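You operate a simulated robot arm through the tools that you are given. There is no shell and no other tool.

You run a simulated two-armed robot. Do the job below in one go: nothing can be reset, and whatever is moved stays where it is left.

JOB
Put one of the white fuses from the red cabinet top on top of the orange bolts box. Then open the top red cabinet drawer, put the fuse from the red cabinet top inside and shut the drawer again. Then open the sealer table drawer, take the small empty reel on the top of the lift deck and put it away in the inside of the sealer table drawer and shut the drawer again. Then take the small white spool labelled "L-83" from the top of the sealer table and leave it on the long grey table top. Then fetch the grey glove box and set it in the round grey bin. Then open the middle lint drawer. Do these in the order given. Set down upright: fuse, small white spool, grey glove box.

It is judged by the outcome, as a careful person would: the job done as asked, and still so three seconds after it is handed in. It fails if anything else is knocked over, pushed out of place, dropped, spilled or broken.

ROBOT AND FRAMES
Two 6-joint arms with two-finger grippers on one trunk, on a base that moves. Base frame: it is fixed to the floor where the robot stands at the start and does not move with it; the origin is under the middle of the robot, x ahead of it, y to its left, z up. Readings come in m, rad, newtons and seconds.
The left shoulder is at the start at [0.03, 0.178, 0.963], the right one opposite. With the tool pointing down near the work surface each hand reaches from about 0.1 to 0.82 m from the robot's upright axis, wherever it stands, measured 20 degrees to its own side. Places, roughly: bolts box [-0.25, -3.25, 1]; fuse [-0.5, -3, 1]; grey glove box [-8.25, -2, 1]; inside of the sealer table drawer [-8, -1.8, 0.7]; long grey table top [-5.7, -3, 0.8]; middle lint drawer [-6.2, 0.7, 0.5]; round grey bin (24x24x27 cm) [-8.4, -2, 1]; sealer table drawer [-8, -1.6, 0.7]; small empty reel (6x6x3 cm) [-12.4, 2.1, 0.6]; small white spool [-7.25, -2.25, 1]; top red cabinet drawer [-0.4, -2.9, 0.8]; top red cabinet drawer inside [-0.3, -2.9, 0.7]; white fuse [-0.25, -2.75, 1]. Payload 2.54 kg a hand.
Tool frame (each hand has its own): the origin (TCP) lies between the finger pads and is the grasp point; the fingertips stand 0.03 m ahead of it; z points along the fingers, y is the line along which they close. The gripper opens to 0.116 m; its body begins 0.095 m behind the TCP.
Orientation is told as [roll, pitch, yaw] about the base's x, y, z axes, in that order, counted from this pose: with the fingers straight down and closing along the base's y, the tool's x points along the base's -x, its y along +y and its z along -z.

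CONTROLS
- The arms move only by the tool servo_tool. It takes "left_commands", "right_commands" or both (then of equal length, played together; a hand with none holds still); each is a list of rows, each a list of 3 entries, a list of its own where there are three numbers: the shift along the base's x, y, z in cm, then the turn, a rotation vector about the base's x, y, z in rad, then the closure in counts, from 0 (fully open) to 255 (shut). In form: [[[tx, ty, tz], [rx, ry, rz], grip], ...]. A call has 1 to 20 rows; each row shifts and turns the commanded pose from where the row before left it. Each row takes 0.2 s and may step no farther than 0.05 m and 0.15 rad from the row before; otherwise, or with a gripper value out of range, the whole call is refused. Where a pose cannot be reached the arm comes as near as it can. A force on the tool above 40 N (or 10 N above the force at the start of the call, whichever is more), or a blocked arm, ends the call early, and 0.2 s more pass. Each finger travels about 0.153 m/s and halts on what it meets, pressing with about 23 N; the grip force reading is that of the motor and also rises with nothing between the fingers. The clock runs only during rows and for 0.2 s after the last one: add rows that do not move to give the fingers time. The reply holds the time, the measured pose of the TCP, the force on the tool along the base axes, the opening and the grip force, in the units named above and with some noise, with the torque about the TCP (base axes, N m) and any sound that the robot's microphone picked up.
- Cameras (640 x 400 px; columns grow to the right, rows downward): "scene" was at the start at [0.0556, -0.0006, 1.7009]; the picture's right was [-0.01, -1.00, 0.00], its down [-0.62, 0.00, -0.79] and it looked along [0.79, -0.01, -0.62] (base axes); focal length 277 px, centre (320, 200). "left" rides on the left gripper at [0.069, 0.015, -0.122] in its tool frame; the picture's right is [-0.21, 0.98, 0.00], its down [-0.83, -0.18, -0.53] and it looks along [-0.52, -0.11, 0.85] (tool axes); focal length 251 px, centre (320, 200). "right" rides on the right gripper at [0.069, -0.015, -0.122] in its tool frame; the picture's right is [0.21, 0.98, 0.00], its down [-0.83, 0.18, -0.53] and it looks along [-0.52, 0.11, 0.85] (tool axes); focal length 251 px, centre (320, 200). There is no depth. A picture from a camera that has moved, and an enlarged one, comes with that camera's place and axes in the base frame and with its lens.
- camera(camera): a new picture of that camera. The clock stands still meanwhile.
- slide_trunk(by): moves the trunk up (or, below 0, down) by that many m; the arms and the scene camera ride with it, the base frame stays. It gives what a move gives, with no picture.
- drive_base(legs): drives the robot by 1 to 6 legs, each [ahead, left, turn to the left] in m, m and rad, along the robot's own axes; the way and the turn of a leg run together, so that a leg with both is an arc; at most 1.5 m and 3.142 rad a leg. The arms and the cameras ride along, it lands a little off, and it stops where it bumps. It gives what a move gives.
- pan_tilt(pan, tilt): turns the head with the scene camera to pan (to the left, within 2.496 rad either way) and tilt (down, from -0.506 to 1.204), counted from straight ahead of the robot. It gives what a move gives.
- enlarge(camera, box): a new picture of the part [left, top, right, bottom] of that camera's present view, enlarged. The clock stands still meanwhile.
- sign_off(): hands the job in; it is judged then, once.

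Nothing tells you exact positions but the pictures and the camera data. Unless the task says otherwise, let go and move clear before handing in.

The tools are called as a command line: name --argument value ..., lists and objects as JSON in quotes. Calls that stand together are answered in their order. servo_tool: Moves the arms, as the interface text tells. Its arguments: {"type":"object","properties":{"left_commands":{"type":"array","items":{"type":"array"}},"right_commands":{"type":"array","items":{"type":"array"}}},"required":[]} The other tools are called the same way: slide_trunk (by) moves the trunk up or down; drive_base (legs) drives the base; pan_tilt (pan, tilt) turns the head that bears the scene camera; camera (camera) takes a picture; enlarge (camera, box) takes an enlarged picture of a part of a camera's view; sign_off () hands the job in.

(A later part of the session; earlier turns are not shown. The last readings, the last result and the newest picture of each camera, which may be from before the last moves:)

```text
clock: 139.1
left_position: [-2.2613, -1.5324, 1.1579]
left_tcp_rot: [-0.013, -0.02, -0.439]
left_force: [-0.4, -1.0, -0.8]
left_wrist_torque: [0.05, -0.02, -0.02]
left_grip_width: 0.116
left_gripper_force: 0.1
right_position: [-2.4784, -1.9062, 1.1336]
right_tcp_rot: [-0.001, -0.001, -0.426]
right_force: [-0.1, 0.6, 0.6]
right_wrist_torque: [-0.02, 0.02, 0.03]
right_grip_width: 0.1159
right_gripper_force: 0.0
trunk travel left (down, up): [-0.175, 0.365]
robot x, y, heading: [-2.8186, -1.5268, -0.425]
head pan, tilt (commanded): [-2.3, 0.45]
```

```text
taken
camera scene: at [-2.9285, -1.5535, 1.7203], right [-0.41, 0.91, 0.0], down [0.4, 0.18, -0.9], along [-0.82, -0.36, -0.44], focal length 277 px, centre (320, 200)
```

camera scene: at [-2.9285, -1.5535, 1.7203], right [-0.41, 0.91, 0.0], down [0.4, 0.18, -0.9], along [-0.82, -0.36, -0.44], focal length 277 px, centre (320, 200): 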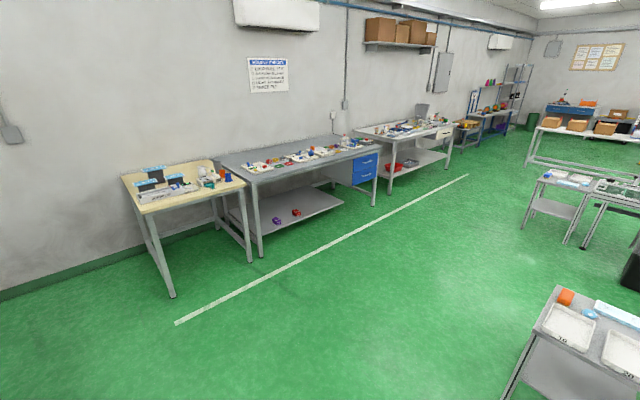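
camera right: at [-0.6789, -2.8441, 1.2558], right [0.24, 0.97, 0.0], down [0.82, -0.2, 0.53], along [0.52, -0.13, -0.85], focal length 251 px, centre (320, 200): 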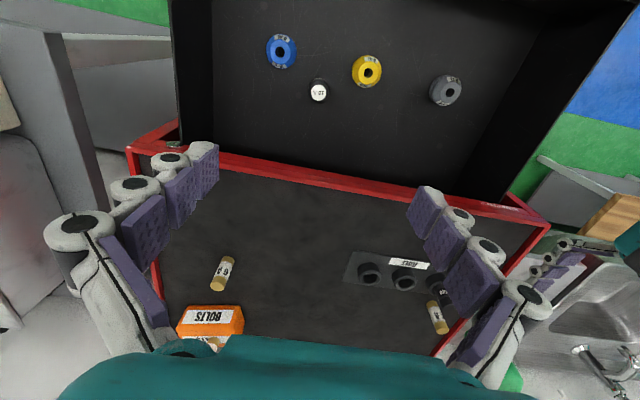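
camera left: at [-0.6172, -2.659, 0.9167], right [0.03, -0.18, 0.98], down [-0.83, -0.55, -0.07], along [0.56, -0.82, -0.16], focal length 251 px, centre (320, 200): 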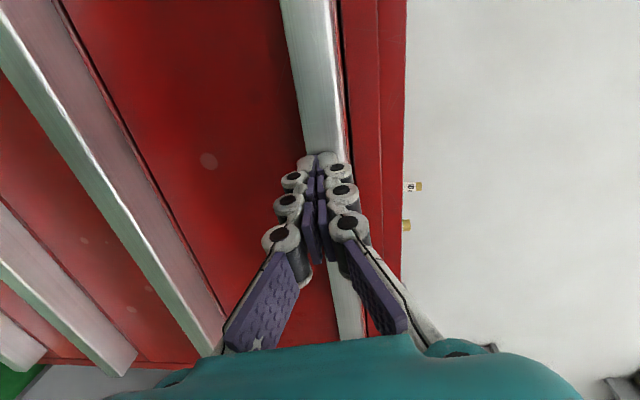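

The third table along the far wall, with a drawer at its far end, should be the sealer table, and the aisle to it is clear. I'll turn to face the wall, move up to the aisle and strafe along it.

drive_base --legs '[[0, 0, -1.586], [1.1, 0, 0], [0, -1.4, 0]]'

pan_tilt --pan -0.7 --tilt 0.5

camera --camera "scene"

```text
clock: 155.3
left_position: [-4.5993, -2.4127, 1.1577]
left_tcp_rot: [-0.012, -0.019, -2.079]
left_force: [0.1, -0.3, -0.2]
left_wrist_torque: [0.0, -0.01, 0.0]
left_grip_width: 0.116
left_gripper_force: 0.0
right_position: [-4.9559, -2.1696, 1.1336]
right_tcp_rot: [0.0, 0.0, -2.066]
right_force: [-0.5, 0.1, 0.0]
right_wrist_torque: [-0.03, -0.03, 0.0]
right_grip_width: 0.1159
right_gripper_force: 0.0
trunk travel left (down, up): [-0.175, 0.365]
robot x, y, heading: [-4.5537, -1.8604, -2.065]
head pan, tilt (commanded): [-2.3, 0.45]
```

```text
clock: 157.0
left_position: [-4.5985, -2.4127, 1.1578]
left_tcp_rot: [-0.015, -0.02, -2.077]
left_force: [-0.2, 1.4, 0.2]
left_wrist_torque: [-0.02, -0.03, 0.01]
left_grip_width: 0.1162
left_gripper_force: 0.1
right_position: [-4.9558, -2.1697, 1.1336]
right_tcp_rot: [0.0, 0.0, -2.064]
right_force: [-0.4, 1.4, 0.6]
right_wrist_torque: [0.02, -0.03, 0.0]
right_grip_width: 0.1161
right_gripper_force: 0.0
trunk travel left (down, up): [-0.175, 0.365]
robot x, y, heading: [-4.5524, -1.8605, -2.07]
head pan, tilt (commanded): [-0.7, 0.499]
```

```text
taken
camera scene: at [-4.6267, -1.8673, 1.7158], right [-0.37, 0.93, 0.0], down [0.45, 0.18, -0.88], along [-0.82, -0.32, -0.48], focal length 277 px, centre (320, 200)
```

scene: 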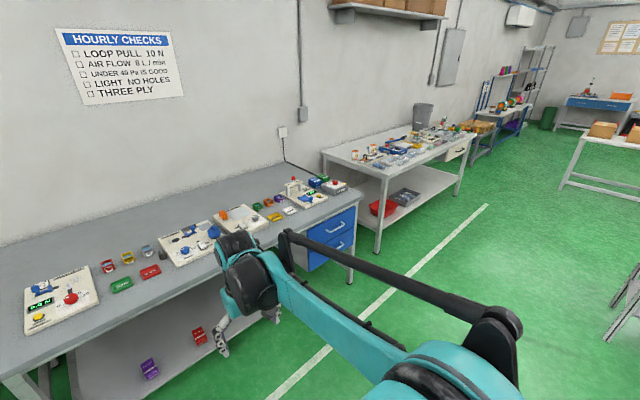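

The sealer table is the white one with a drawer at its far end and a round grey bin on top. I'll correct my heading and strafe to stand in front of that drawer.

drive_base --legs '[[0, 0, 0.057], [0, -1.5, 0], [0, -1.5, 0]]'

pan_tilt --pan -0.2 --tilt 0.6

camera --camera "scene"

```text
clock: 171.8
left_position: [-7.2637, -1.1067, 1.1566]
left_tcp_rot: [-0.014, -0.019, -2.06]
left_force: [-0.7, -0.7, 0.3]
left_wrist_torque: [0.02, 0.01, -0.02]
left_grip_width: 0.1158
left_gripper_force: 0.0
right_position: [-7.6261, -0.8709, 1.1327]
right_tcp_rot: [-0.001, -0.001, -2.045]
right_force: [-0.2, 0.2, 0.4]
right_wrist_torque: [-0.05, 0.02, 0.01]
right_grip_width: 0.1161
right_gripper_force: 0.0
trunk travel left (down, up): [-0.175, 0.365]
robot x, y, heading: [-7.2278, -0.5532, -2.046]
head pan, tilt (commanded): [-0.7, 0.499]
```

```text
clock: 172.7
left_position: [-7.263, -1.1075, 1.1562]
left_tcp_rot: [-0.015, -0.019, -2.059]
left_force: [-0.3, 0.0, 0.8]
left_wrist_torque: [-0.02, 0.02, 0.01]
left_grip_width: 0.1163
left_gripper_force: 0.0
right_position: [-7.6262, -0.8704, 1.1345]
right_tcp_rot: [0.0, 0.001, -2.044]
right_force: [0.0, 0.4, -0.3]
right_wrist_torque: [0.02, 0.0, -0.02]
right_grip_width: 0.1162
right_gripper_force: 0.1
trunk travel left (down, up): [-0.175, 0.365]
robot x, y, heading: [-7.2314, -0.552, -2.045]
head pan, tilt (commanded): [-0.201, 0.6]
```

```text
taken
camera scene: at [-7.2744, -0.5957, 1.7067], right [-0.78, 0.63, 0.0], down [0.35, 0.44, -0.83], along [-0.52, -0.64, -0.56], focal length 277 px, centre (320, 200)
```

scene: 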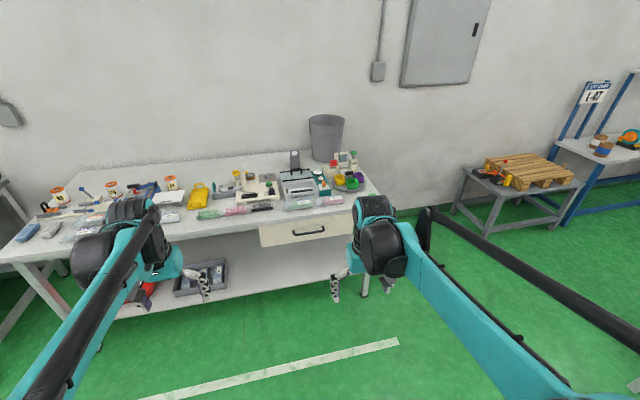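

I can see the sealer table with its white drawer and black bow handle, the round bin and many small items. I'll enlarge for detail.

enlarge --camera "scene" --box '[230, 110, 390, 260]'

enlarge --camera "scene" --box '[20, 150, 240, 250]'

```text
2.67 times, centred on (310, 185) of scene
camera zoom: at [-7.2744, -0.5957, 1.7067], right [-0.78, 0.63, 0.0], down [0.35, 0.44, -0.83], along [-0.52, -0.64, -0.56], focal length 738 px, centre (347, 240)
```

zoom: 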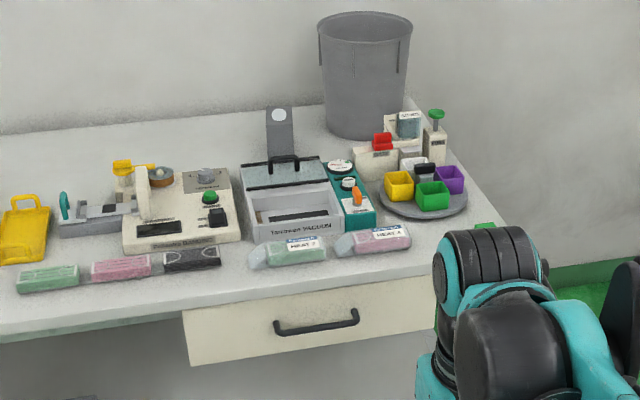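

```text
2.91 times, centred on (130, 200) of scene
camera zoom: at [-7.2744, -0.5957, 1.7067], right [-0.78, 0.63, 0.0], down [0.35, 0.44, -0.83], along [-0.52, -0.64, -0.56], focal length 805 px, centre (873, 200)
```

zoom: 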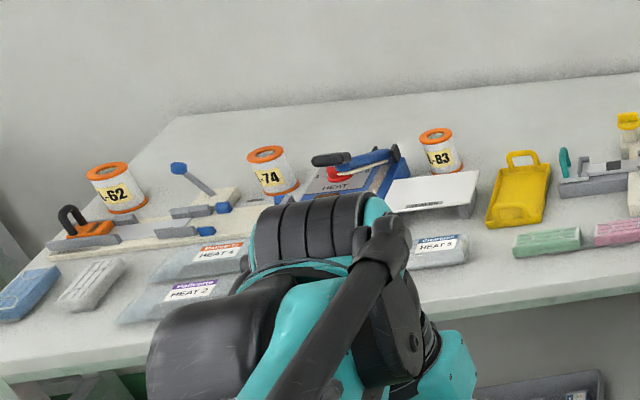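

The handle bar is centred near [-7.89, -1.465, 0.78], and spool L-83 is further left on the table. I'll square up to the drawer first.

drive_base --legs '[[0, 0, 0.031], [0.12, -0.24, 0]]'

pan_tilt --pan 0 --tilt 0.65

camera --camera "scene"

```text
clock: 175.0
left_position: [-7.5162, -1.1138, 1.1571]
left_tcp_rot: [-0.012, -0.018, -2.029]
left_force: [-0.5, 0.6, 0.1]
left_wrist_torque: [-0.04, -0.02, 0.0]
left_grip_width: 0.1163
left_gripper_force: 0.2
right_position: [-7.8853, -0.8886, 1.1331]
right_tcp_rot: [-0.001, -0.001, -2.017]
right_force: [-0.7, 0.2, 0.0]
right_wrist_torque: [0.02, -0.06, -0.01]
right_grip_width: 0.116
right_gripper_force: 0.1
trunk travel left (down, up): [-0.175, 0.365]
robot x, y, heading: [-7.5002, -0.5604, -2.017]
head pan, tilt (commanded): [-0.201, 0.6]
```

```text
clock: 175.7
left_position: [-7.5147, -1.1158, 1.1573]
left_tcp_rot: [-0.014, -0.019, -2.028]
left_force: [-0.4, -0.4, -0.3]
left_wrist_torque: [0.02, 0.01, 0.01]
left_grip_width: 0.116
left_gripper_force: 0.1
right_position: [-7.8851, -0.8899, 1.1337]
right_tcp_rot: [-0.001, 0.0, -2.016]
right_force: [0.1, -0.2, 0.6]
right_wrist_torque: [0.04, 0.0, -0.01]
right_grip_width: 0.1158
right_gripper_force: 0.1
trunk travel left (down, up): [-0.175, 0.365]
robot x, y, heading: [-7.4985, -0.5618, -2.018]
head pan, tilt (commanded): [0.0, 0.649]
```

```text
taken
camera scene: at [-7.5258, -0.6115, 1.7025], right [-0.9, 0.43, 0.0], down [0.26, 0.55, -0.8], along [-0.34, -0.72, -0.6], focal length 277 px, centre (320, 200)
```

scene: 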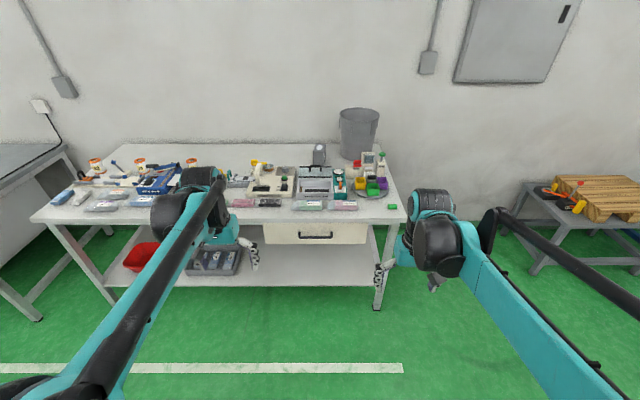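

Triangulation suggests the handle is at z 0.70–0.78, which is still uncertain. I'll turn the left hand forward again so its own camera can pin down the height.

servo_tool --left_commands '[[[-2.16, -4.5, 0], [0, 0, 0], 0], [[-2.16, -4.5, 0], [0, 0, 0], 0], [[0, 0, 0], [-0.11517, -0.04069, -0.08637], 0], [[0, 0, 0], [-0.11517, -0.04069, -0.08637], 0], [[0, 0, 0], [-0.11517, -0.04069, -0.08637], 0], [[0, 0, 0], [-0.11517, -0.04069, -0.08637], 0], [[0, 0, 0], [-0.11517, -0.04069, -0.08637], 0], [[0, 0, 0], [-0.11517, -0.04069, -0.08637], 0], [[0, 0, 0], [-0.11517, -0.04069, -0.08637], 0], [[0, 0, 0], [-0.11517, -0.04069, -0.08637], 0], [[0, 0, 0], [-0.11517, -0.04069, -0.08637], 0], [[0, 0, 0], [-0.11517, -0.04069, -0.08637], 0], [[0, 0, 0], [-0.11517, -0.04069, -0.08637], 0], [[0, 0, 0], [-0.11517, -0.04069, -0.08637], 0], [[0, 0, 0], [-0.11517, -0.04069, -0.08637], 0], [[0, 0, 0], [-0.11517, -0.04069, -0.08637], 0], [[0, 0, 0], [0, 0, 0], 0]]'

slide_trunk --by -0.17

camera --camera "left"

```text
clock: 179.3
left_position: [-7.5621, -1.2031, 1.152]
left_tcp_rot: [1.483, -0.038, 2.719]
left_force: [0.1, 0.4, -0.2]
left_wrist_torque: [0.0, -0.01, 0.02]
left_grip_width: 0.116
left_gripper_force: 0.0
left hand out of reach, approached as far as the arm can: row 16
right_position: [-7.8857, -0.8889, 1.1344]
right_tcp_rot: [0.0, -0.002, -2.015]
right_force: [-0.1, -0.4, -0.1]
right_wrist_torque: [-0.01, 0.0, 0.05]
right_grip_width: 0.1163
right_gripper_force: 0.0
trunk travel left (down, up): [-0.175, 0.365]
robot x, y, heading: [-7.5034, -0.5598, -2.017]
head pan, tilt (commanded): [0.0, 0.649]
```

```text
clock: 181.2
left_position: [-7.5617, -1.2043, 0.9822]
left_tcp_rot: [1.482, -0.037, 2.72]
left_force: [0.4, 0.0, 0.2]
left_wrist_torque: [0.04, 0.03, -0.01]
left_grip_width: 0.1158
left_gripper_force: 0.0
right_position: [-7.8852, -0.8882, 0.9626]
right_tcp_rot: [-0.002, -0.001, -2.017]
right_force: [0.0, -0.1, -1.3]
right_wrist_torque: [0.04, 0.0, -0.01]
right_grip_width: 0.1162
right_gripper_force: 0.1
trunk travel left (down, up): [-0.005, 0.535]
robot x, y, heading: [-7.4995, -0.5559, -2.013]
head pan, tilt (commanded): [0.0, 0.649]
```

```text
taken
camera left: at [-7.4476, -1.1226, 1.0055], right [-0.2, -0.01, 0.98], down [-0.53, 0.84, -0.1], along [-0.82, -0.54, -0.17], focal length 251 px, centre (320, 200)
```

left: 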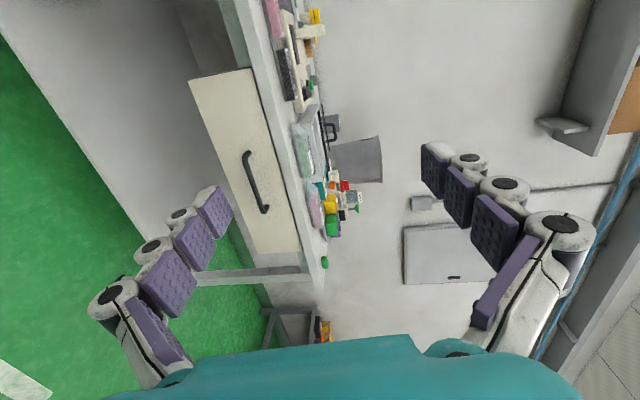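

The two views agree: the handle is at about [-7.94, -1.525, 0.724] and the table top is near 0.806. I'll test how low the hand can go straight in front of its own shoulder.

servo_tool --left_commands '[[[0, 0, -4], [0, 0, 0], 0], [[0, 0, -4], [0, 0, 0], 0], [[0, 0, -4], [0, 0, 0], 0], [[0, 0, -4], [0, 0, 0], 0], [[0, 0, -4], [0, 0, 0], 0], [[0, 0, -4], [0, 0, 0], 0], [[0, 0, 0], [0, 0, 0], 0]]'

camera --camera "left"

camera --camera "scene"

```text
clock: 182.8
left_position: [-7.5899, -1.2902, 0.8666]
left_tcp_rot: [1.481, -0.039, 2.719]
left_force: [0.9, 0.6, 0.1]
left_wrist_torque: [0.02, -0.01, -0.01]
left_grip_width: 0.116
left_gripper_force: 0.0
left hand out of reach, approached as far as the arm can: row 2, 3, 4, 5, 6
right_position: [-7.8858, -0.8886, 0.963]
right_tcp_rot: [0.0, 0.0, -2.016]
right_force: [-0.6, -0.1, -0.2]
right_wrist_torque: [0.05, 0.02, -0.02]
right_grip_width: 0.116
right_gripper_force: 0.1
trunk travel left (down, up): [-0.005, 0.535]
robot x, y, heading: [-7.497, -0.5582, -2.015]
head pan, tilt (commanded): [0.0, 0.649]
```

```text
taken
camera left: at [-7.4764, -1.2083, 0.8897], right [-0.2, -0.01, 0.98], down [-0.53, 0.84, -0.1], along [-0.82, -0.54, -0.17], focal length 251 px, centre (320, 200)
```

left: 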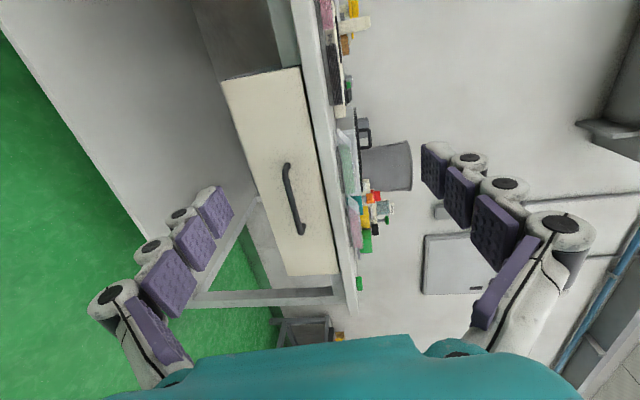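

```text
taken
camera scene: at [-7.5261, -0.6112, 1.5325], right [-0.9, 0.43, 0.0], down [0.26, 0.55, -0.8], along [-0.34, -0.72, -0.6], focal length 277 px, centre (320, 200)
```

scene: 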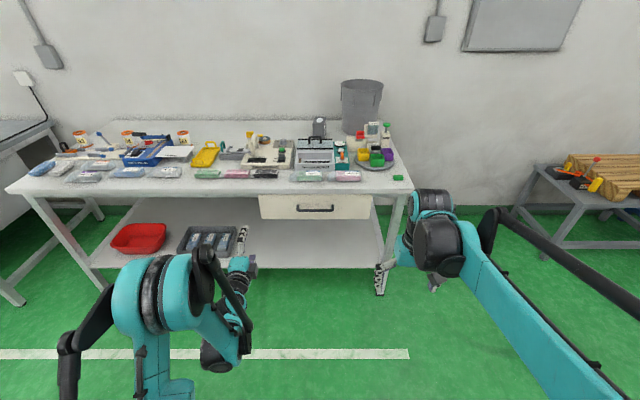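

The hand must be further forward to go lower. I'll strafe right so the handle sits in front of the left shoulder, move closer, then bring the hand down to handle height.

drive_base --legs '[[0.13, -0.13, 0]]'

servo_tool --left_commands '[[[-2.0, -2.2, 0], [0, 0, 0], 0], [[-3.0, -1.5, -2], [0, 0, 0], 0], [[-3.0, -1.5, -3], [0, 0, 0], 0], [[-2.0, -1.5, -3], [0, 0, 0], 0], [[0, 0, -3], [0, 0, 0], 0], [[0, 0, -3], [0, 0, 0], 0], [[0, 0, 0], [0, 0, 0], 0]]'

camera --camera "left"

camera --camera "scene"

```text
clock: 184.3
left_position: [-7.7667, -1.354, 0.867]
left_tcp_rot: [1.481, -0.039, 2.716]
left_force: [-0.6, -1.1, 0.1]
left_wrist_torque: [-0.04, 0.02, 0.04]
left_grip_width: 0.1161
left_gripper_force: 0.0
right_position: [-8.0612, -0.9524, 0.9622]
right_tcp_rot: [0.0, -0.001, -2.017]
right_force: [-0.1, 0.0, 0.1]
right_wrist_torque: [0.03, -0.05, -0.02]
right_grip_width: 0.116
right_gripper_force: 0.0
trunk travel left (down, up): [-0.005, 0.535]
robot x, y, heading: [-7.6773, -0.6237, -2.022]
head pan, tilt (commanded): [0.0, 0.649]
```

```text
clock: 185.9
left_position: [-7.8648, -1.4212, 0.7276]
left_tcp_rot: [1.482, -0.038, 2.716]
left_force: [0.1, 0.1, -0.3]
left_wrist_torque: [0.0, 0.01, 0.0]
left_grip_width: 0.116
left_gripper_force: 0.0
right_position: [-8.0595, -0.9531, 0.9641]
right_tcp_rot: [-0.002, 0.0, -2.018]
right_force: [0.7, 0.0, 0.1]
right_wrist_torque: [0.01, 0.01, -0.01]
right_grip_width: 0.1161
right_gripper_force: 0.1
trunk travel left (down, up): [-0.005, 0.535]
robot x, y, heading: [-7.6751, -0.6253, -2.017]
head pan, tilt (commanded): [0.0, 0.649]
```

```text
taken
camera left: at [-7.7512, -1.3402, 0.7504], right [-0.2, -0.01, 0.98], down [-0.53, 0.84, -0.1], along [-0.82, -0.54, -0.17], focal length 251 px, centre (320, 200)
```

left: 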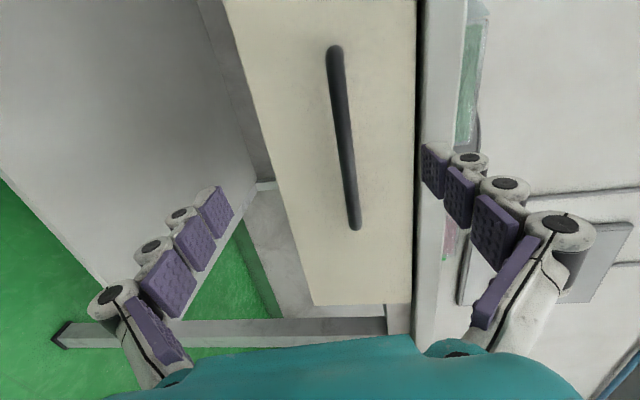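

```text
taken
camera scene: at [-7.7001, -0.6753, 1.5325], right [-0.9, 0.43, 0.0], down [0.26, 0.55, -0.8], along [-0.34, -0.72, -0.6], focal length 277 px, centre (320, 200)
```

scene: 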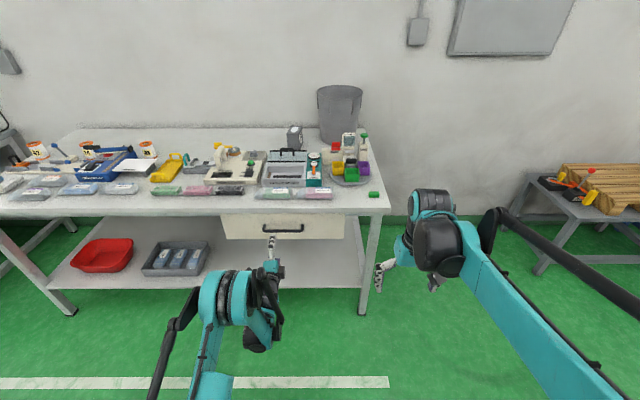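

The handle is about 13 cm ahead, 1 cm higher and slightly to the right. I'll partly close the fingers so the upper one clears the table edge, and advance.

servo_tool --left_commands '[[[-1.3, 0.6, 0.9], [0, 0, 0], 130], [[-1.51, -3.16, 0], [0, 0, 0], 130], [[-1.51, -3.16, 0], [0, 0, 0], 130], [[-0.9, -1.9, 0], [0, 0, 0], 130], [[0, 0, 0], [0, 0, 0], 130]]'

camera --camera "left"

```text
clock: 187.1
left_position: [-7.918, -1.495, 0.7364]
left_tcp_rot: [1.483, -0.037, 2.716]
left_force: [1.0, -0.7, 0.0]
left_wrist_torque: [-0.04, 0.05, 0.01]
left_grip_width: 0.0568
left_gripper_force: 0.0
right_position: [-8.06, -0.9514, 0.9639]
right_tcp_rot: [-0.001, 0.001, -2.017]
right_force: [0.0, 0.2, 0.3]
right_wrist_torque: [-0.03, -0.01, 0.03]
right_grip_width: 0.1158
right_gripper_force: 0.3
trunk travel left (down, up): [-0.005, 0.535]
robot x, y, heading: [-7.673, -0.6247, -2.019]
head pan, tilt (commanded): [0.0, 0.649]
```

```text
taken
camera left: at [-7.804, -1.4154, 0.759], right [-0.2, -0.01, 0.98], down [-0.53, 0.84, -0.1], along [-0.82, -0.54, -0.17], focal length 251 px, centre (320, 200)
```

left: 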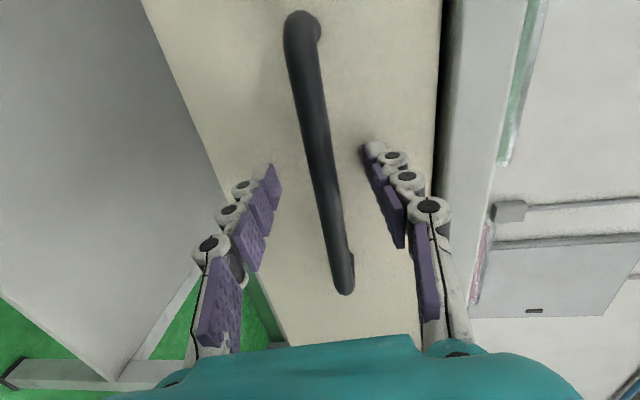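

The bar is centred between the fingers, about 3.5 cm ahead of the TCP. I'll advance 2.5 cm and close on it.

servo_tool --left_commands '[[[-0.54, -1.13, 0], [0, 0, 0], 130], [[-0.54, -1.13, 0], [0, 0, 0], 130], [[0, 0, 0], [0, 0, 0], 190], [[0, 0, 0], [0, 0, 0], 255], [[0, 0, 0], [0, 0, 0], 255], [[0, 0, 0], [0, 0, 0], 255]]'

camera --camera "left"

```text
clock: 187.7
left_position: [-7.9206, -1.5041, 0.7307]
left_tcp_rot: [1.471, -0.041, 2.722]
left_force: [43.5, 111.4, -48.8]
left_wrist_torque: [3.7, -2.13, -1.34]
left_grip_width: 0.0533
left_gripper_force: 43.1
right_position: [-8.0589, -0.9484, 0.9633]
right_tcp_rot: [-0.002, -0.003, -2.018]
right_force: [0.6, -0.2, 0.0]
right_wrist_torque: [0.0, 0.02, -0.01]
right_grip_width: 0.1161
right_gripper_force: 0.0
trunk travel left (down, up): [-0.005, 0.535]
robot x, y, heading: [-7.6744, -0.6223, -2.017]
head pan, tilt (commanded): [0.0, 0.649]
stopped in row 2 (left hand): the force on the tool passed its limit at 54 N (the readings are from after the stop); the commanded pose is now the measured one
```

```text
taken
camera left: at [-7.8085, -1.4229, 0.7549], right [-0.2, -0.02, 0.98], down [-0.53, 0.84, -0.09], along [-0.82, -0.54, -0.18], focal length 251 px, centre (320, 200)
```

left: 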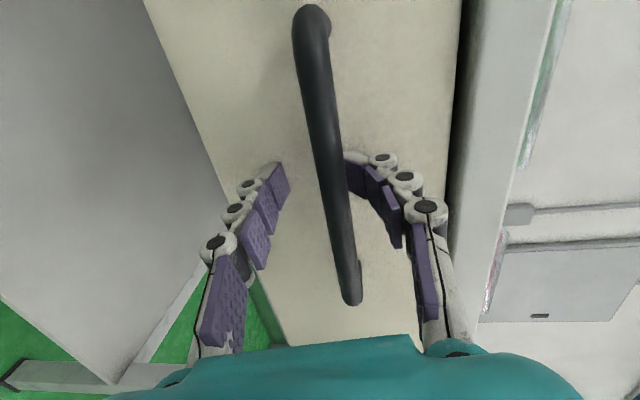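

The fingertips met the drawer face early because the bar stands off only a little. I'll back off half a centimetre to release the load, then close on the bar near the tips.

servo_tool --left_commands '[[[0.3, 0.63, 0.3], [0, 0, 0], 130], [[0, 0, 0], [0, 0, 0], 130]]'

camera --camera "left"

```text
clock: 188.3
left_position: [-7.9198, -1.5051, 0.7405]
left_tcp_rot: [1.484, -0.039, 2.716]
left_force: [6.9, 14.5, -1.3]
left_wrist_torque: [0.45, -0.23, -0.17]
left_grip_width: 0.0593
left_gripper_force: 0.8
right_position: [-8.0583, -0.9489, 0.9642]
right_tcp_rot: [-0.003, -0.003, -2.018]
right_force: [0.8, 0.1, -0.9]
right_wrist_torque: [-0.04, 0.05, -0.02]
right_grip_width: 0.1163
right_gripper_force: 0.1
trunk travel left (down, up): [-0.005, 0.535]
robot x, y, heading: [-7.6723, -0.6233, -2.013]
head pan, tilt (commanded): [0.0, 0.649]
```

```text
taken
camera left: at [-7.8069, -1.4234, 0.7641], right [-0.19, 0.0, 0.98], down [-0.53, 0.84, -0.1], along [-0.82, -0.54, -0.17], focal length 251 px, centre (320, 200)
```

left: 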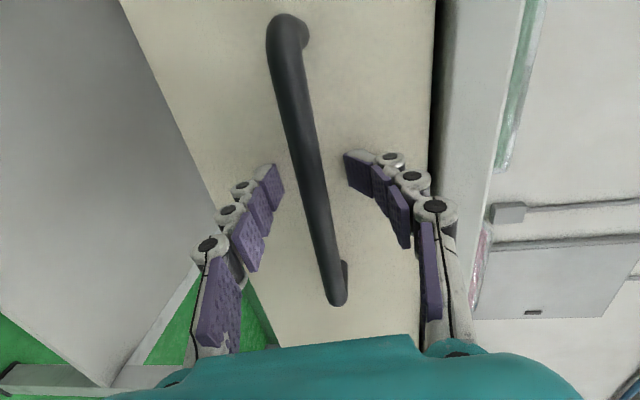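

Load nearly gone, and the bar is a bit nearer the lower finger. I'll lower half a centimetre and close.

servo_tool --left_commands '[[[0.09, 0.18, -0.5], [0, 0, 0], 130], [[0, 0, 0], [0, 0, 0], 190], [[0, 0, 0], [0, 0, 0], 255], [[0, 0, 0], [0, 0, 0], 255], [[0, 0, 0], [0, 0, 0], 255]]'

camera --camera "left"

```text
clock: 189.5
left_position: [-7.9195, -1.5013, 0.7386]
left_tcp_rot: [1.486, -0.039, 2.716]
left_force: [7.5, 11.9, 21.3]
left_wrist_torque: [-0.27, -0.72, -0.4]
left_grip_width: 0.0128
left_gripper_force: 37.4
right_position: [-8.059, -0.9483, 0.9644]
right_tcp_rot: [0.0, -0.003, -2.017]
right_force: [-0.3, 0.0, -0.6]
right_wrist_torque: [-0.02, 0.02, 0.01]
right_grip_width: 0.1161
right_gripper_force: 0.0
trunk travel left (down, up): [-0.005, 0.535]
robot x, y, heading: [-7.6771, -0.6213, -2.015]
head pan, tilt (commanded): [0.0, 0.649]
```

```text
taken
camera left: at [-7.8062, -1.4201, 0.7611], right [-0.19, 0.0, 0.98], down [-0.53, 0.84, -0.1], along [-0.83, -0.54, -0.16], focal length 251 px, centre (320, 200)
```

left: 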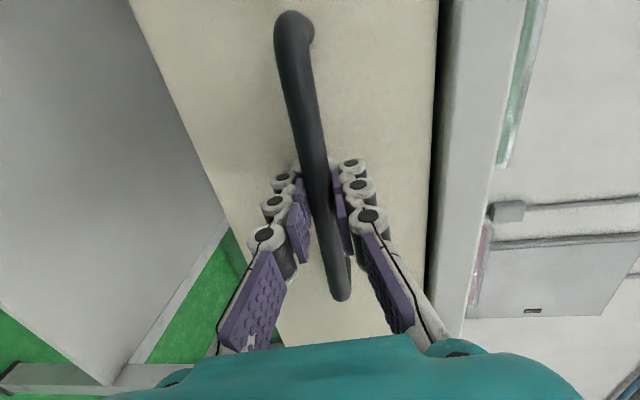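

The bar is gripped at 13 mm. Pulling straight out in small steps.

servo_tool --left_commands '[[[0.43, 0.9, 0], [0, 0, 0], 255], [[0.64, 1.36, 0], [0, 0, 0], 255], [[0.64, 1.36, 0], [0, 0, 0], 255], [[0.64, 1.36, 0], [0, 0, 0], 255], [[0, 0, 0], [0, 0, 0], 255]]'

camera --camera "scene"

```text
clock: 190.7
left_position: [-7.8959, -1.4496, 0.7386]
left_tcp_rot: [1.488, -0.038, 2.712]
left_force: [-3.1, 3.5, 28.3]
left_wrist_torque: [-0.18, -0.77, 0.14]
left_grip_width: 0.0127
left_gripper_force: 37.6
right_position: [-8.0592, -0.9489, 0.9639]
right_tcp_rot: [0.0, -0.002, -2.017]
right_force: [-0.4, -0.3, -0.2]
right_wrist_torque: [0.01, -0.01, -0.01]
right_grip_width: 0.1161
right_gripper_force: 0.1
trunk travel left (down, up): [-0.005, 0.535]
robot x, y, heading: [-7.6765, -0.624, -2.014]
head pan, tilt (commanded): [0.0, 0.649]
```

```text
taken
camera scene: at [-7.6991, -0.6703, 1.5327], right [-0.9, 0.43, 0.0], down [0.26, 0.54, -0.8], along [-0.34, -0.72, -0.6], focal length 277 px, centre (320, 200)
```

scene: 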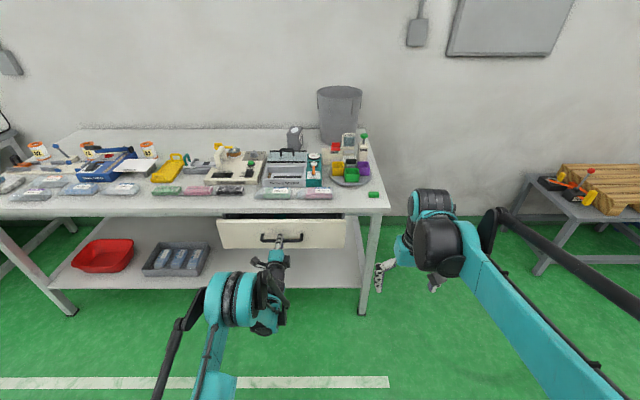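

The drawer is sliding out. I'll ease the vertical load with a slight rise and keep pulling.

servo_tool --left_commands '[[[0, 0, 0.25], [0, 0, 0], 255], [[0.64, 1.36, 0], [0, 0, 0], 255], [[0.64, 1.36, 0], [0, 0, 0], 255], [[0.64, 1.36, 0], [0, 0, 0], 255], [[0, 0, 0], [0, 0, 0], 255]]'

drive_base --legs '[[-0.03, 0, 0]]'

drive_base --legs '[[-0.03, 0, 0]]'

drive_base --legs '[[-0.03, 0, 0]]'

camera --camera "scene"

```text
clock: 191.9
left_position: [-7.8773, -1.4103, 0.7382]
left_tcp_rot: [1.482, -0.038, 2.716]
left_force: [-0.9, 0.6, 10.4]
left_wrist_torque: [-0.26, -0.72, 0.39]
left_grip_width: 0.0126
left_gripper_force: 37.6
right_position: [-8.0602, -0.9504, 0.9635]
right_tcp_rot: [0.0, -0.002, -2.017]
right_force: [-0.1, 0.7, -0.1]
right_wrist_torque: [-0.04, 0.01, -0.01]
right_grip_width: 0.1159
right_gripper_force: 0.1
trunk travel left (down, up): [-0.005, 0.535]
robot x, y, heading: [-7.676, -0.6246, -2.016]
head pan, tilt (commanded): [0.0, 0.649]
```

```text
clock: 192.7
left_position: [-7.8643, -1.3852, 0.7368]
left_tcp_rot: [1.484, -0.041, 2.717]
left_force: [3.2, -1.1, 9.1]
left_wrist_torque: [-0.21, -0.64, -0.37]
left_grip_width: 0.0126
left_gripper_force: 37.4
right_position: [-8.0458, -0.9245, 0.965]
right_tcp_rot: [-0.002, 0.0, -2.019]
right_force: [0.2, 0.3, 0.7]
right_wrist_torque: [-0.01, 0.05, 0.01]
right_grip_width: 0.1159
right_gripper_force: 0.1
trunk travel left (down, up): [-0.005, 0.535]
robot x, y, heading: [-7.6588, -0.5965, -2.018]
head pan, tilt (commanded): [0.0, 0.649]
```

```text
clock: 193.6
left_position: [-7.8526, -1.3573, 0.7371]
left_tcp_rot: [1.483, -0.039, 2.717]
left_force: [2.3, 0.0, 7.8]
left_wrist_torque: [-0.2, -0.58, -0.52]
left_grip_width: 0.0126
left_gripper_force: 37.6
right_position: [-8.0332, -0.8978, 0.964]
right_tcp_rot: [-0.001, -0.001, -2.017]
right_force: [-0.6, -1.3, 0.8]
right_wrist_torque: [0.02, -0.02, -0.01]
right_grip_width: 0.1161
right_gripper_force: 0.1
trunk travel left (down, up): [-0.005, 0.535]
robot x, y, heading: [-7.6501, -0.5673, -2.014]
head pan, tilt (commanded): [0.0, 0.649]
```

```text
clock: 194.4
left_position: [-7.8389, -1.3303, 0.7373]
left_tcp_rot: [1.483, -0.037, 2.716]
left_force: [0.8, 0.6, 7.3]
left_wrist_torque: [-0.2, -0.61, -0.52]
left_grip_width: 0.0129
left_gripper_force: 37.3
right_position: [-8.0198, -0.87, 0.9636]
right_tcp_rot: [0.0, -0.002, -2.018]
right_force: [0.2, -0.8, -0.2]
right_wrist_torque: [-0.04, 0.0, 0.01]
right_grip_width: 0.1159
right_gripper_force: 0.0
trunk travel left (down, up): [-0.005, 0.535]
robot x, y, heading: [-7.6357, -0.545, -2.018]
head pan, tilt (commanded): [0.0, 0.649]
```

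```text
taken
camera scene: at [-7.6605, -0.5925, 1.5325], right [-0.9, 0.43, 0.0], down [0.26, 0.54, -0.8], along [-0.34, -0.72, -0.6], focal length 277 px, centre (320, 200)
```

scene: 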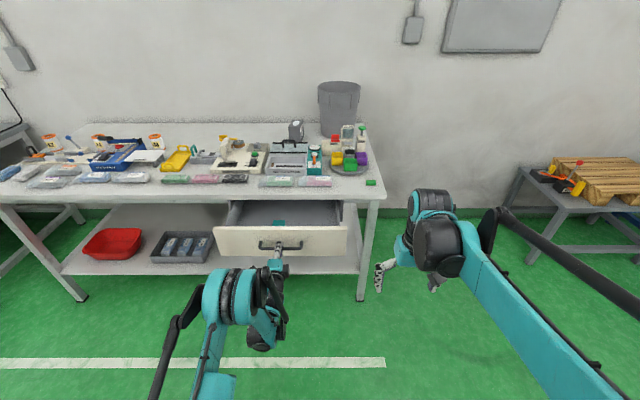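

About 19 cm open now; two more short pulls.

drive_base --legs '[[-0.035, 0, 0]]'

drive_base --legs '[[-0.035, 0, 0]]'

camera --camera "scene"

enlarge --camera "scene" --box '[200, 180, 380, 290]'

```text
clock: 195.2
left_position: [-7.8243, -1.298, 0.7387]
left_tcp_rot: [1.484, -0.039, 2.715]
left_force: [-0.2, 0.6, 7.5]
left_wrist_torque: [-0.2, -0.64, -0.47]
left_grip_width: 0.0126
left_gripper_force: 36.9
right_position: [-8.0053, -0.8381, 0.9642]
right_tcp_rot: [0.0, 0.0, -2.017]
right_force: [0.0, -0.2, -0.3]
right_wrist_torque: [0.0, -0.02, -0.03]
right_grip_width: 0.116
right_gripper_force: 0.1
trunk travel left (down, up): [-0.005, 0.535]
robot x, y, heading: [-7.6225, -0.5088, -2.021]
head pan, tilt (commanded): [0.0, 0.649]
```

```text
clock: 196.1
left_position: [-7.8095, -1.2665, 0.7381]
left_tcp_rot: [1.486, -0.039, 2.716]
left_force: [-0.1, 0.7, 5.7]
left_wrist_torque: [-0.21, -0.58, -0.44]
left_grip_width: 0.0127
left_gripper_force: 37.5
right_position: [-7.9903, -0.8067, 0.964]
right_tcp_rot: [-0.002, -0.001, -2.017]
right_force: [-0.2, -0.4, 0.6]
right_wrist_torque: [0.01, 0.0, 0.03]
right_grip_width: 0.1162
right_gripper_force: 0.1
trunk travel left (down, up): [-0.005, 0.535]
robot x, y, heading: [-7.6044, -0.4754, -2.017]
head pan, tilt (commanded): [0.0, 0.649]
```

```text
taken
camera scene: at [-7.6301, -0.5289, 1.5325], right [-0.9, 0.43, 0.0], down [0.26, 0.54, -0.8], along [-0.34, -0.72, -0.6], focal length 277 px, centre (320, 200)
```

scene: 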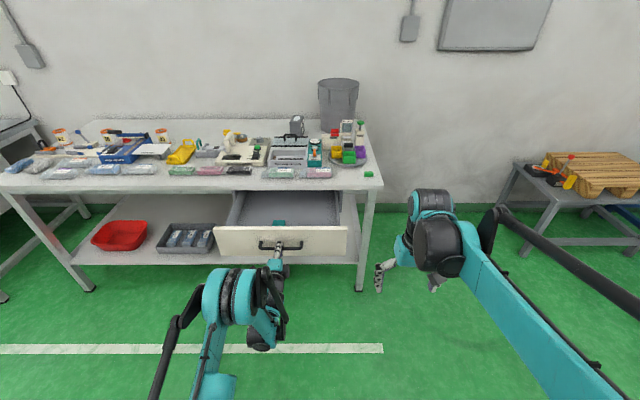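

```text
3.56 times, centred on (290, 235) of scene
camera zoom: at [-7.6301, -0.5289, 1.5325], right [-0.9, 0.43, 0.0], down [0.26, 0.54, -0.8], along [-0.34, -0.72, -0.6], focal length 984 px, centre (427, 76)
```

zoom: 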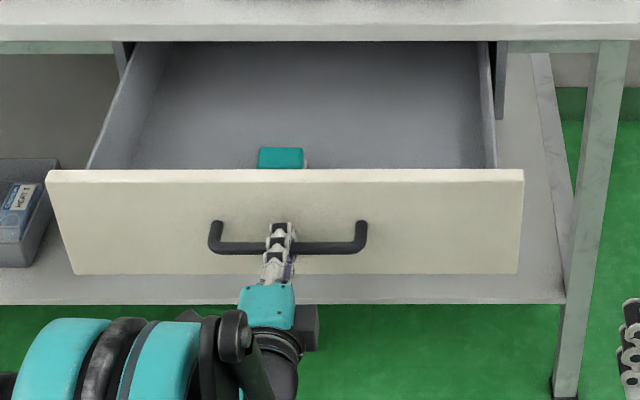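

The drawer is about 26 cm open, with a small teal box near the front and free space around it. I'll release the handle and back away, then raise the trunk and draw the hand in.

servo_tool --left_commands '[[[0, 0, 0], [0, 0, 0], 200], [[0, 0, 0], [0, 0, 0], 140], [[0, 0, 0], [0, 0, 0], 140], [[0, 0, 0], [0, 0, 0], 140]]'

drive_base --legs '[[-0.12, 0, 0]]'

slide_trunk --by 0.17

servo_tool --left_commands '[[[0, 0, 4], [0, 0, 0], 140], [[0, 0, 4], [0, 0, 0], 0], [[0, 0, 4], [0, 0, 0], 0], [[0, 0, 4], [0, 0, 0], 0], [[0, 0, 4], [0, 0, 0], 0], [[2.0, 4.2, 1], [0, 0, 0], 0], [[2.0, 4.2, 1], [0, 0, 0], 0], [[2.0, 4.2, 1], [0, 0, 0], 0], [[2.0, 4.2, 1], [0, 0, 0], 0], [[0, 0, 0], [0, 0, 0], 0]]'

pan_tilt --pan -1.4 --tilt 0.35

camera --camera "scene"

```text
clock: 197.1
left_position: [-7.8091, -1.2671, 0.7383]
left_tcp_rot: [1.481, -0.037, 2.715]
left_force: [0.8, 2.0, -0.9]
left_wrist_torque: [-0.02, 0.02, -0.02]
left_grip_width: 0.0524
left_gripper_force: 0.1
right_position: [-7.9909, -0.8073, 0.9636]
right_tcp_rot: [-0.002, 0.002, -2.017]
right_force: [-0.3, -0.5, -0.4]
right_wrist_torque: [0.01, -0.01, -0.02]
right_grip_width: 0.1158
right_gripper_force: 0.1
trunk travel left (down, up): [-0.005, 0.535]
robot x, y, heading: [-7.603, -0.476, -2.016]
head pan, tilt (commanded): [0.0, 0.649]
```

```text
clock: 198.3
left_position: [-7.757, -1.1606, 0.738]
left_tcp_rot: [1.485, -0.038, 2.715]
left_force: [0.8, 0.1, 0.0]
left_wrist_torque: [0.02, -0.03, 0.02]
left_grip_width: 0.0522
left_gripper_force: 0.0
right_position: [-7.9384, -0.6987, 0.9633]
right_tcp_rot: [-0.002, -0.001, -2.017]
right_force: [0.1, 0.7, 0.4]
right_wrist_torque: [-0.04, 0.02, -0.02]
right_grip_width: 0.116
right_gripper_force: 0.1
trunk travel left (down, up): [-0.005, 0.535]
robot x, y, heading: [-7.555, -0.3713, -2.018]
head pan, tilt (commanded): [0.0, 0.649]
```

```text
clock: 200.3
left_position: [-7.7579, -1.1592, 0.9068]
left_tcp_rot: [1.481, -0.04, 2.716]
left_force: [0.0, -0.7, 0.2]
left_wrist_torque: [0.0, -0.06, -0.01]
left_grip_width: 0.0526
left_gripper_force: 0.1
right_position: [-7.9391, -0.6997, 1.1322]
right_tcp_rot: [-0.002, 0.0, -2.019]
right_force: [-0.1, -0.5, -0.1]
right_wrist_torque: [-0.02, 0.02, 0.02]
right_grip_width: 0.1159
right_gripper_force: 0.0
trunk travel left (down, up): [-0.175, 0.365]
robot x, y, heading: [-7.5557, -0.3719, -2.017]
head pan, tilt (commanded): [0.0, 0.649]
```

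```text
clock: 202.5
left_position: [-7.6776, -0.9923, 1.1494]
left_tcp_rot: [1.481, -0.039, 2.715]
left_force: [-1.0, -0.2, -0.1]
left_wrist_torque: [0.01, -0.01, 0.01]
left_grip_width: 0.1159
left_gripper_force: 0.0
right_position: [-7.9389, -0.7012, 1.1328]
right_tcp_rot: [-0.002, 0.0, -2.017]
right_force: [1.2, -0.4, 0.3]
right_wrist_torque: [0.02, -0.05, 0.01]
right_grip_width: 0.1162
right_gripper_force: 0.1
trunk travel left (down, up): [-0.175, 0.365]
robot x, y, heading: [-7.5523, -0.3677, -2.021]
head pan, tilt (commanded): [0.0, 0.649]
```

```text
clock: 204.0
left_position: [-7.6767, -0.9912, 1.1488]
left_tcp_rot: [1.484, -0.04, 2.716]
left_force: [0.0, -0.1, 0.6]
left_wrist_torque: [0.0, 0.02, 0.02]
left_grip_width: 0.116
left_gripper_force: 0.2
right_position: [-7.9388, -0.7001, 1.1341]
right_tcp_rot: [-0.001, 0.0, -2.016]
right_force: [-0.2, 0.1, -0.8]
right_wrist_torque: [0.03, 0.03, -0.02]
right_grip_width: 0.1161
right_gripper_force: 0.1
trunk travel left (down, up): [-0.175, 0.365]
robot x, y, heading: [-7.5498, -0.3707, -2.017]
head pan, tilt (commanded): [-1.4, 0.351]
```

```text
taken
camera scene: at [-7.631, -0.3191, 1.7295], right [0.27, 0.96, 0.0], down [0.33, -0.09, -0.94], along [-0.9, 0.25, -0.34], focal length 277 px, centre (320, 200)
```

scene: 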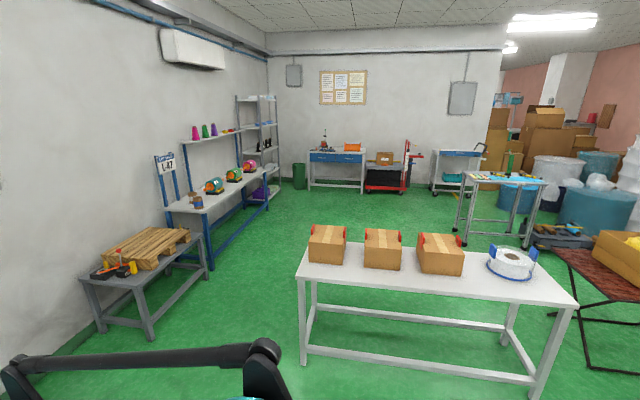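

The lift deck should be near image column 375: the red scissor-lift cart by the far wall. I'll enlarge that area.

enlarge --camera "scene" --box '[280, 110, 480, 235]'

enlarge --camera "scene" --box '[350, 130, 430, 200]'

```text
3.20 times, centred on (380, 172) of scene
camera zoom: at [-7.631, -0.3191, 1.7295], right [0.27, 0.96, 0.0], down [0.33, -0.09, -0.94], along [-0.9, 0.25, -0.34], focal length 885 px, centre (128, 288)
```

zoom: 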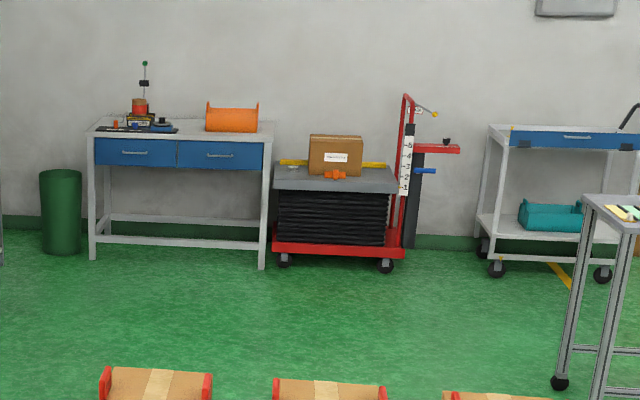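

```text
5.71 times, centred on (390, 165) of scene
camera zoom: at [-7.631, -0.3191, 1.7295], right [0.27, 0.96, 0.0], down [0.33, -0.09, -0.94], along [-0.9, 0.25, -0.34], focal length 1581 px, centre (-80, 400)
```

zoom: 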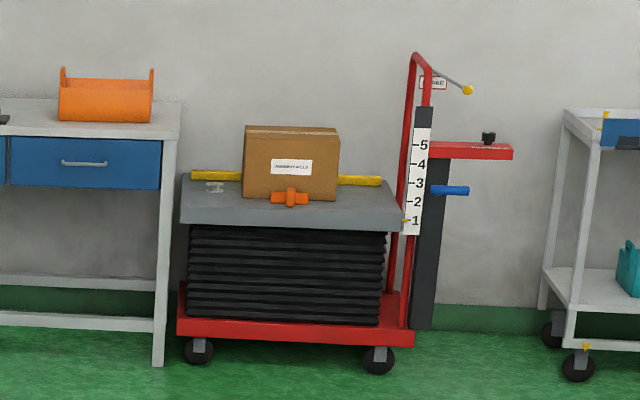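

The small grey reel sits on the left part of the lift deck, behind the front edge and beside a labelled carton. I'll turn to face it and drive through the aisle, threading between the box table and the pallet table.

drive_base --legs '[[0, 0, -1.563]]'

pan_tilt --pan 0.0 --tilt 0.5

camera --camera "scene"

```text
clock: 208.2
left_position: [-8.1741, -0.2447, 1.1505]
left_tcp_rot: [1.482, -0.039, 1.142]
left_force: [0.4, 1.0, -0.6]
left_wrist_torque: [-0.02, 0.0, 0.03]
left_grip_width: 0.1158
left_gripper_force: 0.1
right_position: [-7.8802, 0.0154, 1.1332]
right_tcp_rot: [-0.001, 0.0, 2.69]
right_force: [0.9, -0.2, -0.7]
right_wrist_torque: [-0.04, -0.02, 0.0]
right_grip_width: 0.1159
right_gripper_force: 0.0
trunk travel left (down, up): [-0.175, 0.365]
robot x, y, heading: [-7.5552, -0.3733, 2.688]
head pan, tilt (commanded): [-1.4, 0.351]
```

```text
clock: 209.8
left_position: [-8.1733, -0.2455, 1.148]
left_tcp_rot: [1.484, -0.039, 1.142]
left_force: [0.1, -0.1, 0.3]
left_wrist_torque: [0.03, 0.01, -0.03]
left_grip_width: 0.1161
left_gripper_force: 0.0
right_position: [-7.8809, 0.0162, 1.1327]
right_tcp_rot: [0.0, 0.0, 2.692]
right_force: [0.7, -0.1, 0.1]
right_wrist_torque: [-0.01, -0.01, -0.01]
right_grip_width: 0.1158
right_gripper_force: 0.2
trunk travel left (down, up): [-0.175, 0.365]
robot x, y, heading: [-7.5509, -0.3695, 2.694]
head pan, tilt (commanded): [0.0, 0.499]
```

```text
taken
camera scene: at [-7.6094, -0.3445, 1.7158], right [0.44, 0.9, 0.0], down [0.43, -0.21, -0.88], along [-0.79, 0.38, -0.48], focal length 277 px, centre (320, 200)
```

scene: 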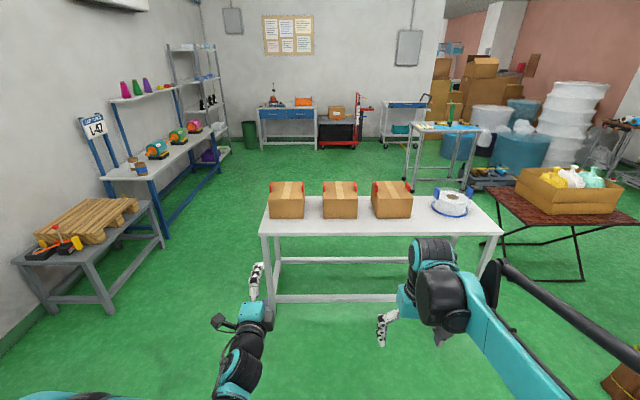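

The aisle to the left of the box table is clear. Driving diagonally into it, then straight along.

drive_base --legs '[[0.4, 0.5, 0], [0.35, 0.45, 0], [1.4, 0, 0]]'

camera --camera "scene"

```text
clock: 222.8
left_position: [-10.5095, -0.0796, 1.1492]
left_tcp_rot: [1.483, -0.038, 1.102]
left_force: [0.1, -0.4, -0.8]
left_wrist_torque: [0.03, -0.01, 0.0]
left_grip_width: 0.1158
left_gripper_force: 0.2
right_position: [-10.2069, 0.1696, 1.1333]
right_tcp_rot: [-0.001, -0.001, 2.651]
right_force: [0.3, 0.0, 0.1]
right_wrist_torque: [0.0, -0.03, 0.02]
right_grip_width: 0.1161
right_gripper_force: 0.1
trunk travel left (down, up): [-0.175, 0.365]
robot x, y, heading: [-9.8938, -0.2285, 2.656]
head pan, tilt (commanded): [0.0, 0.499]
```

```text
taken
camera scene: at [-9.9501, -0.2014, 1.7158], right [0.47, 0.88, 0.0], down [0.42, -0.23, -0.88], along [-0.77, 0.41, -0.48], focal length 277 px, centre (320, 200)
```

scene: 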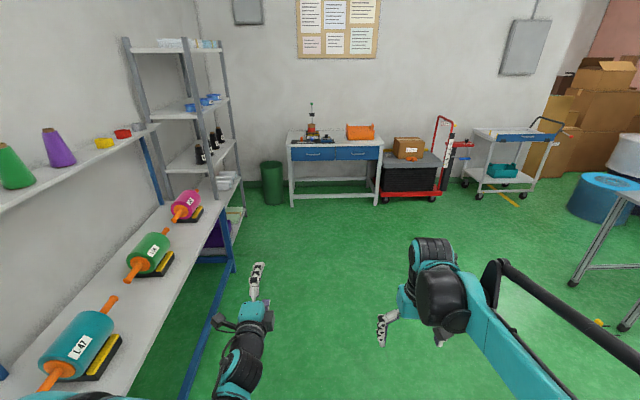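

The lift deck is ahead to the right. I'll enlarge to locate the reel.

enlarge --camera "scene" --box '[360, 105, 488, 215]'

```text
3.64 times, centred on (424, 160) of scene
camera zoom: at [-9.9501, -0.2014, 1.7158], right [0.47, 0.88, 0.0], down [0.42, -0.23, -0.88], along [-0.77, 0.41, -0.48], focal length 1006 px, centre (-58, 346)
```

zoom: 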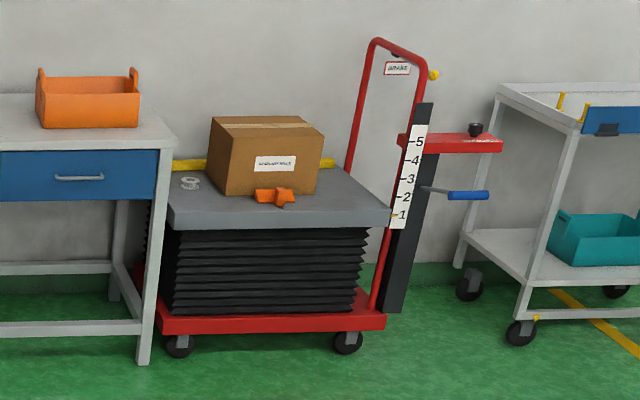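

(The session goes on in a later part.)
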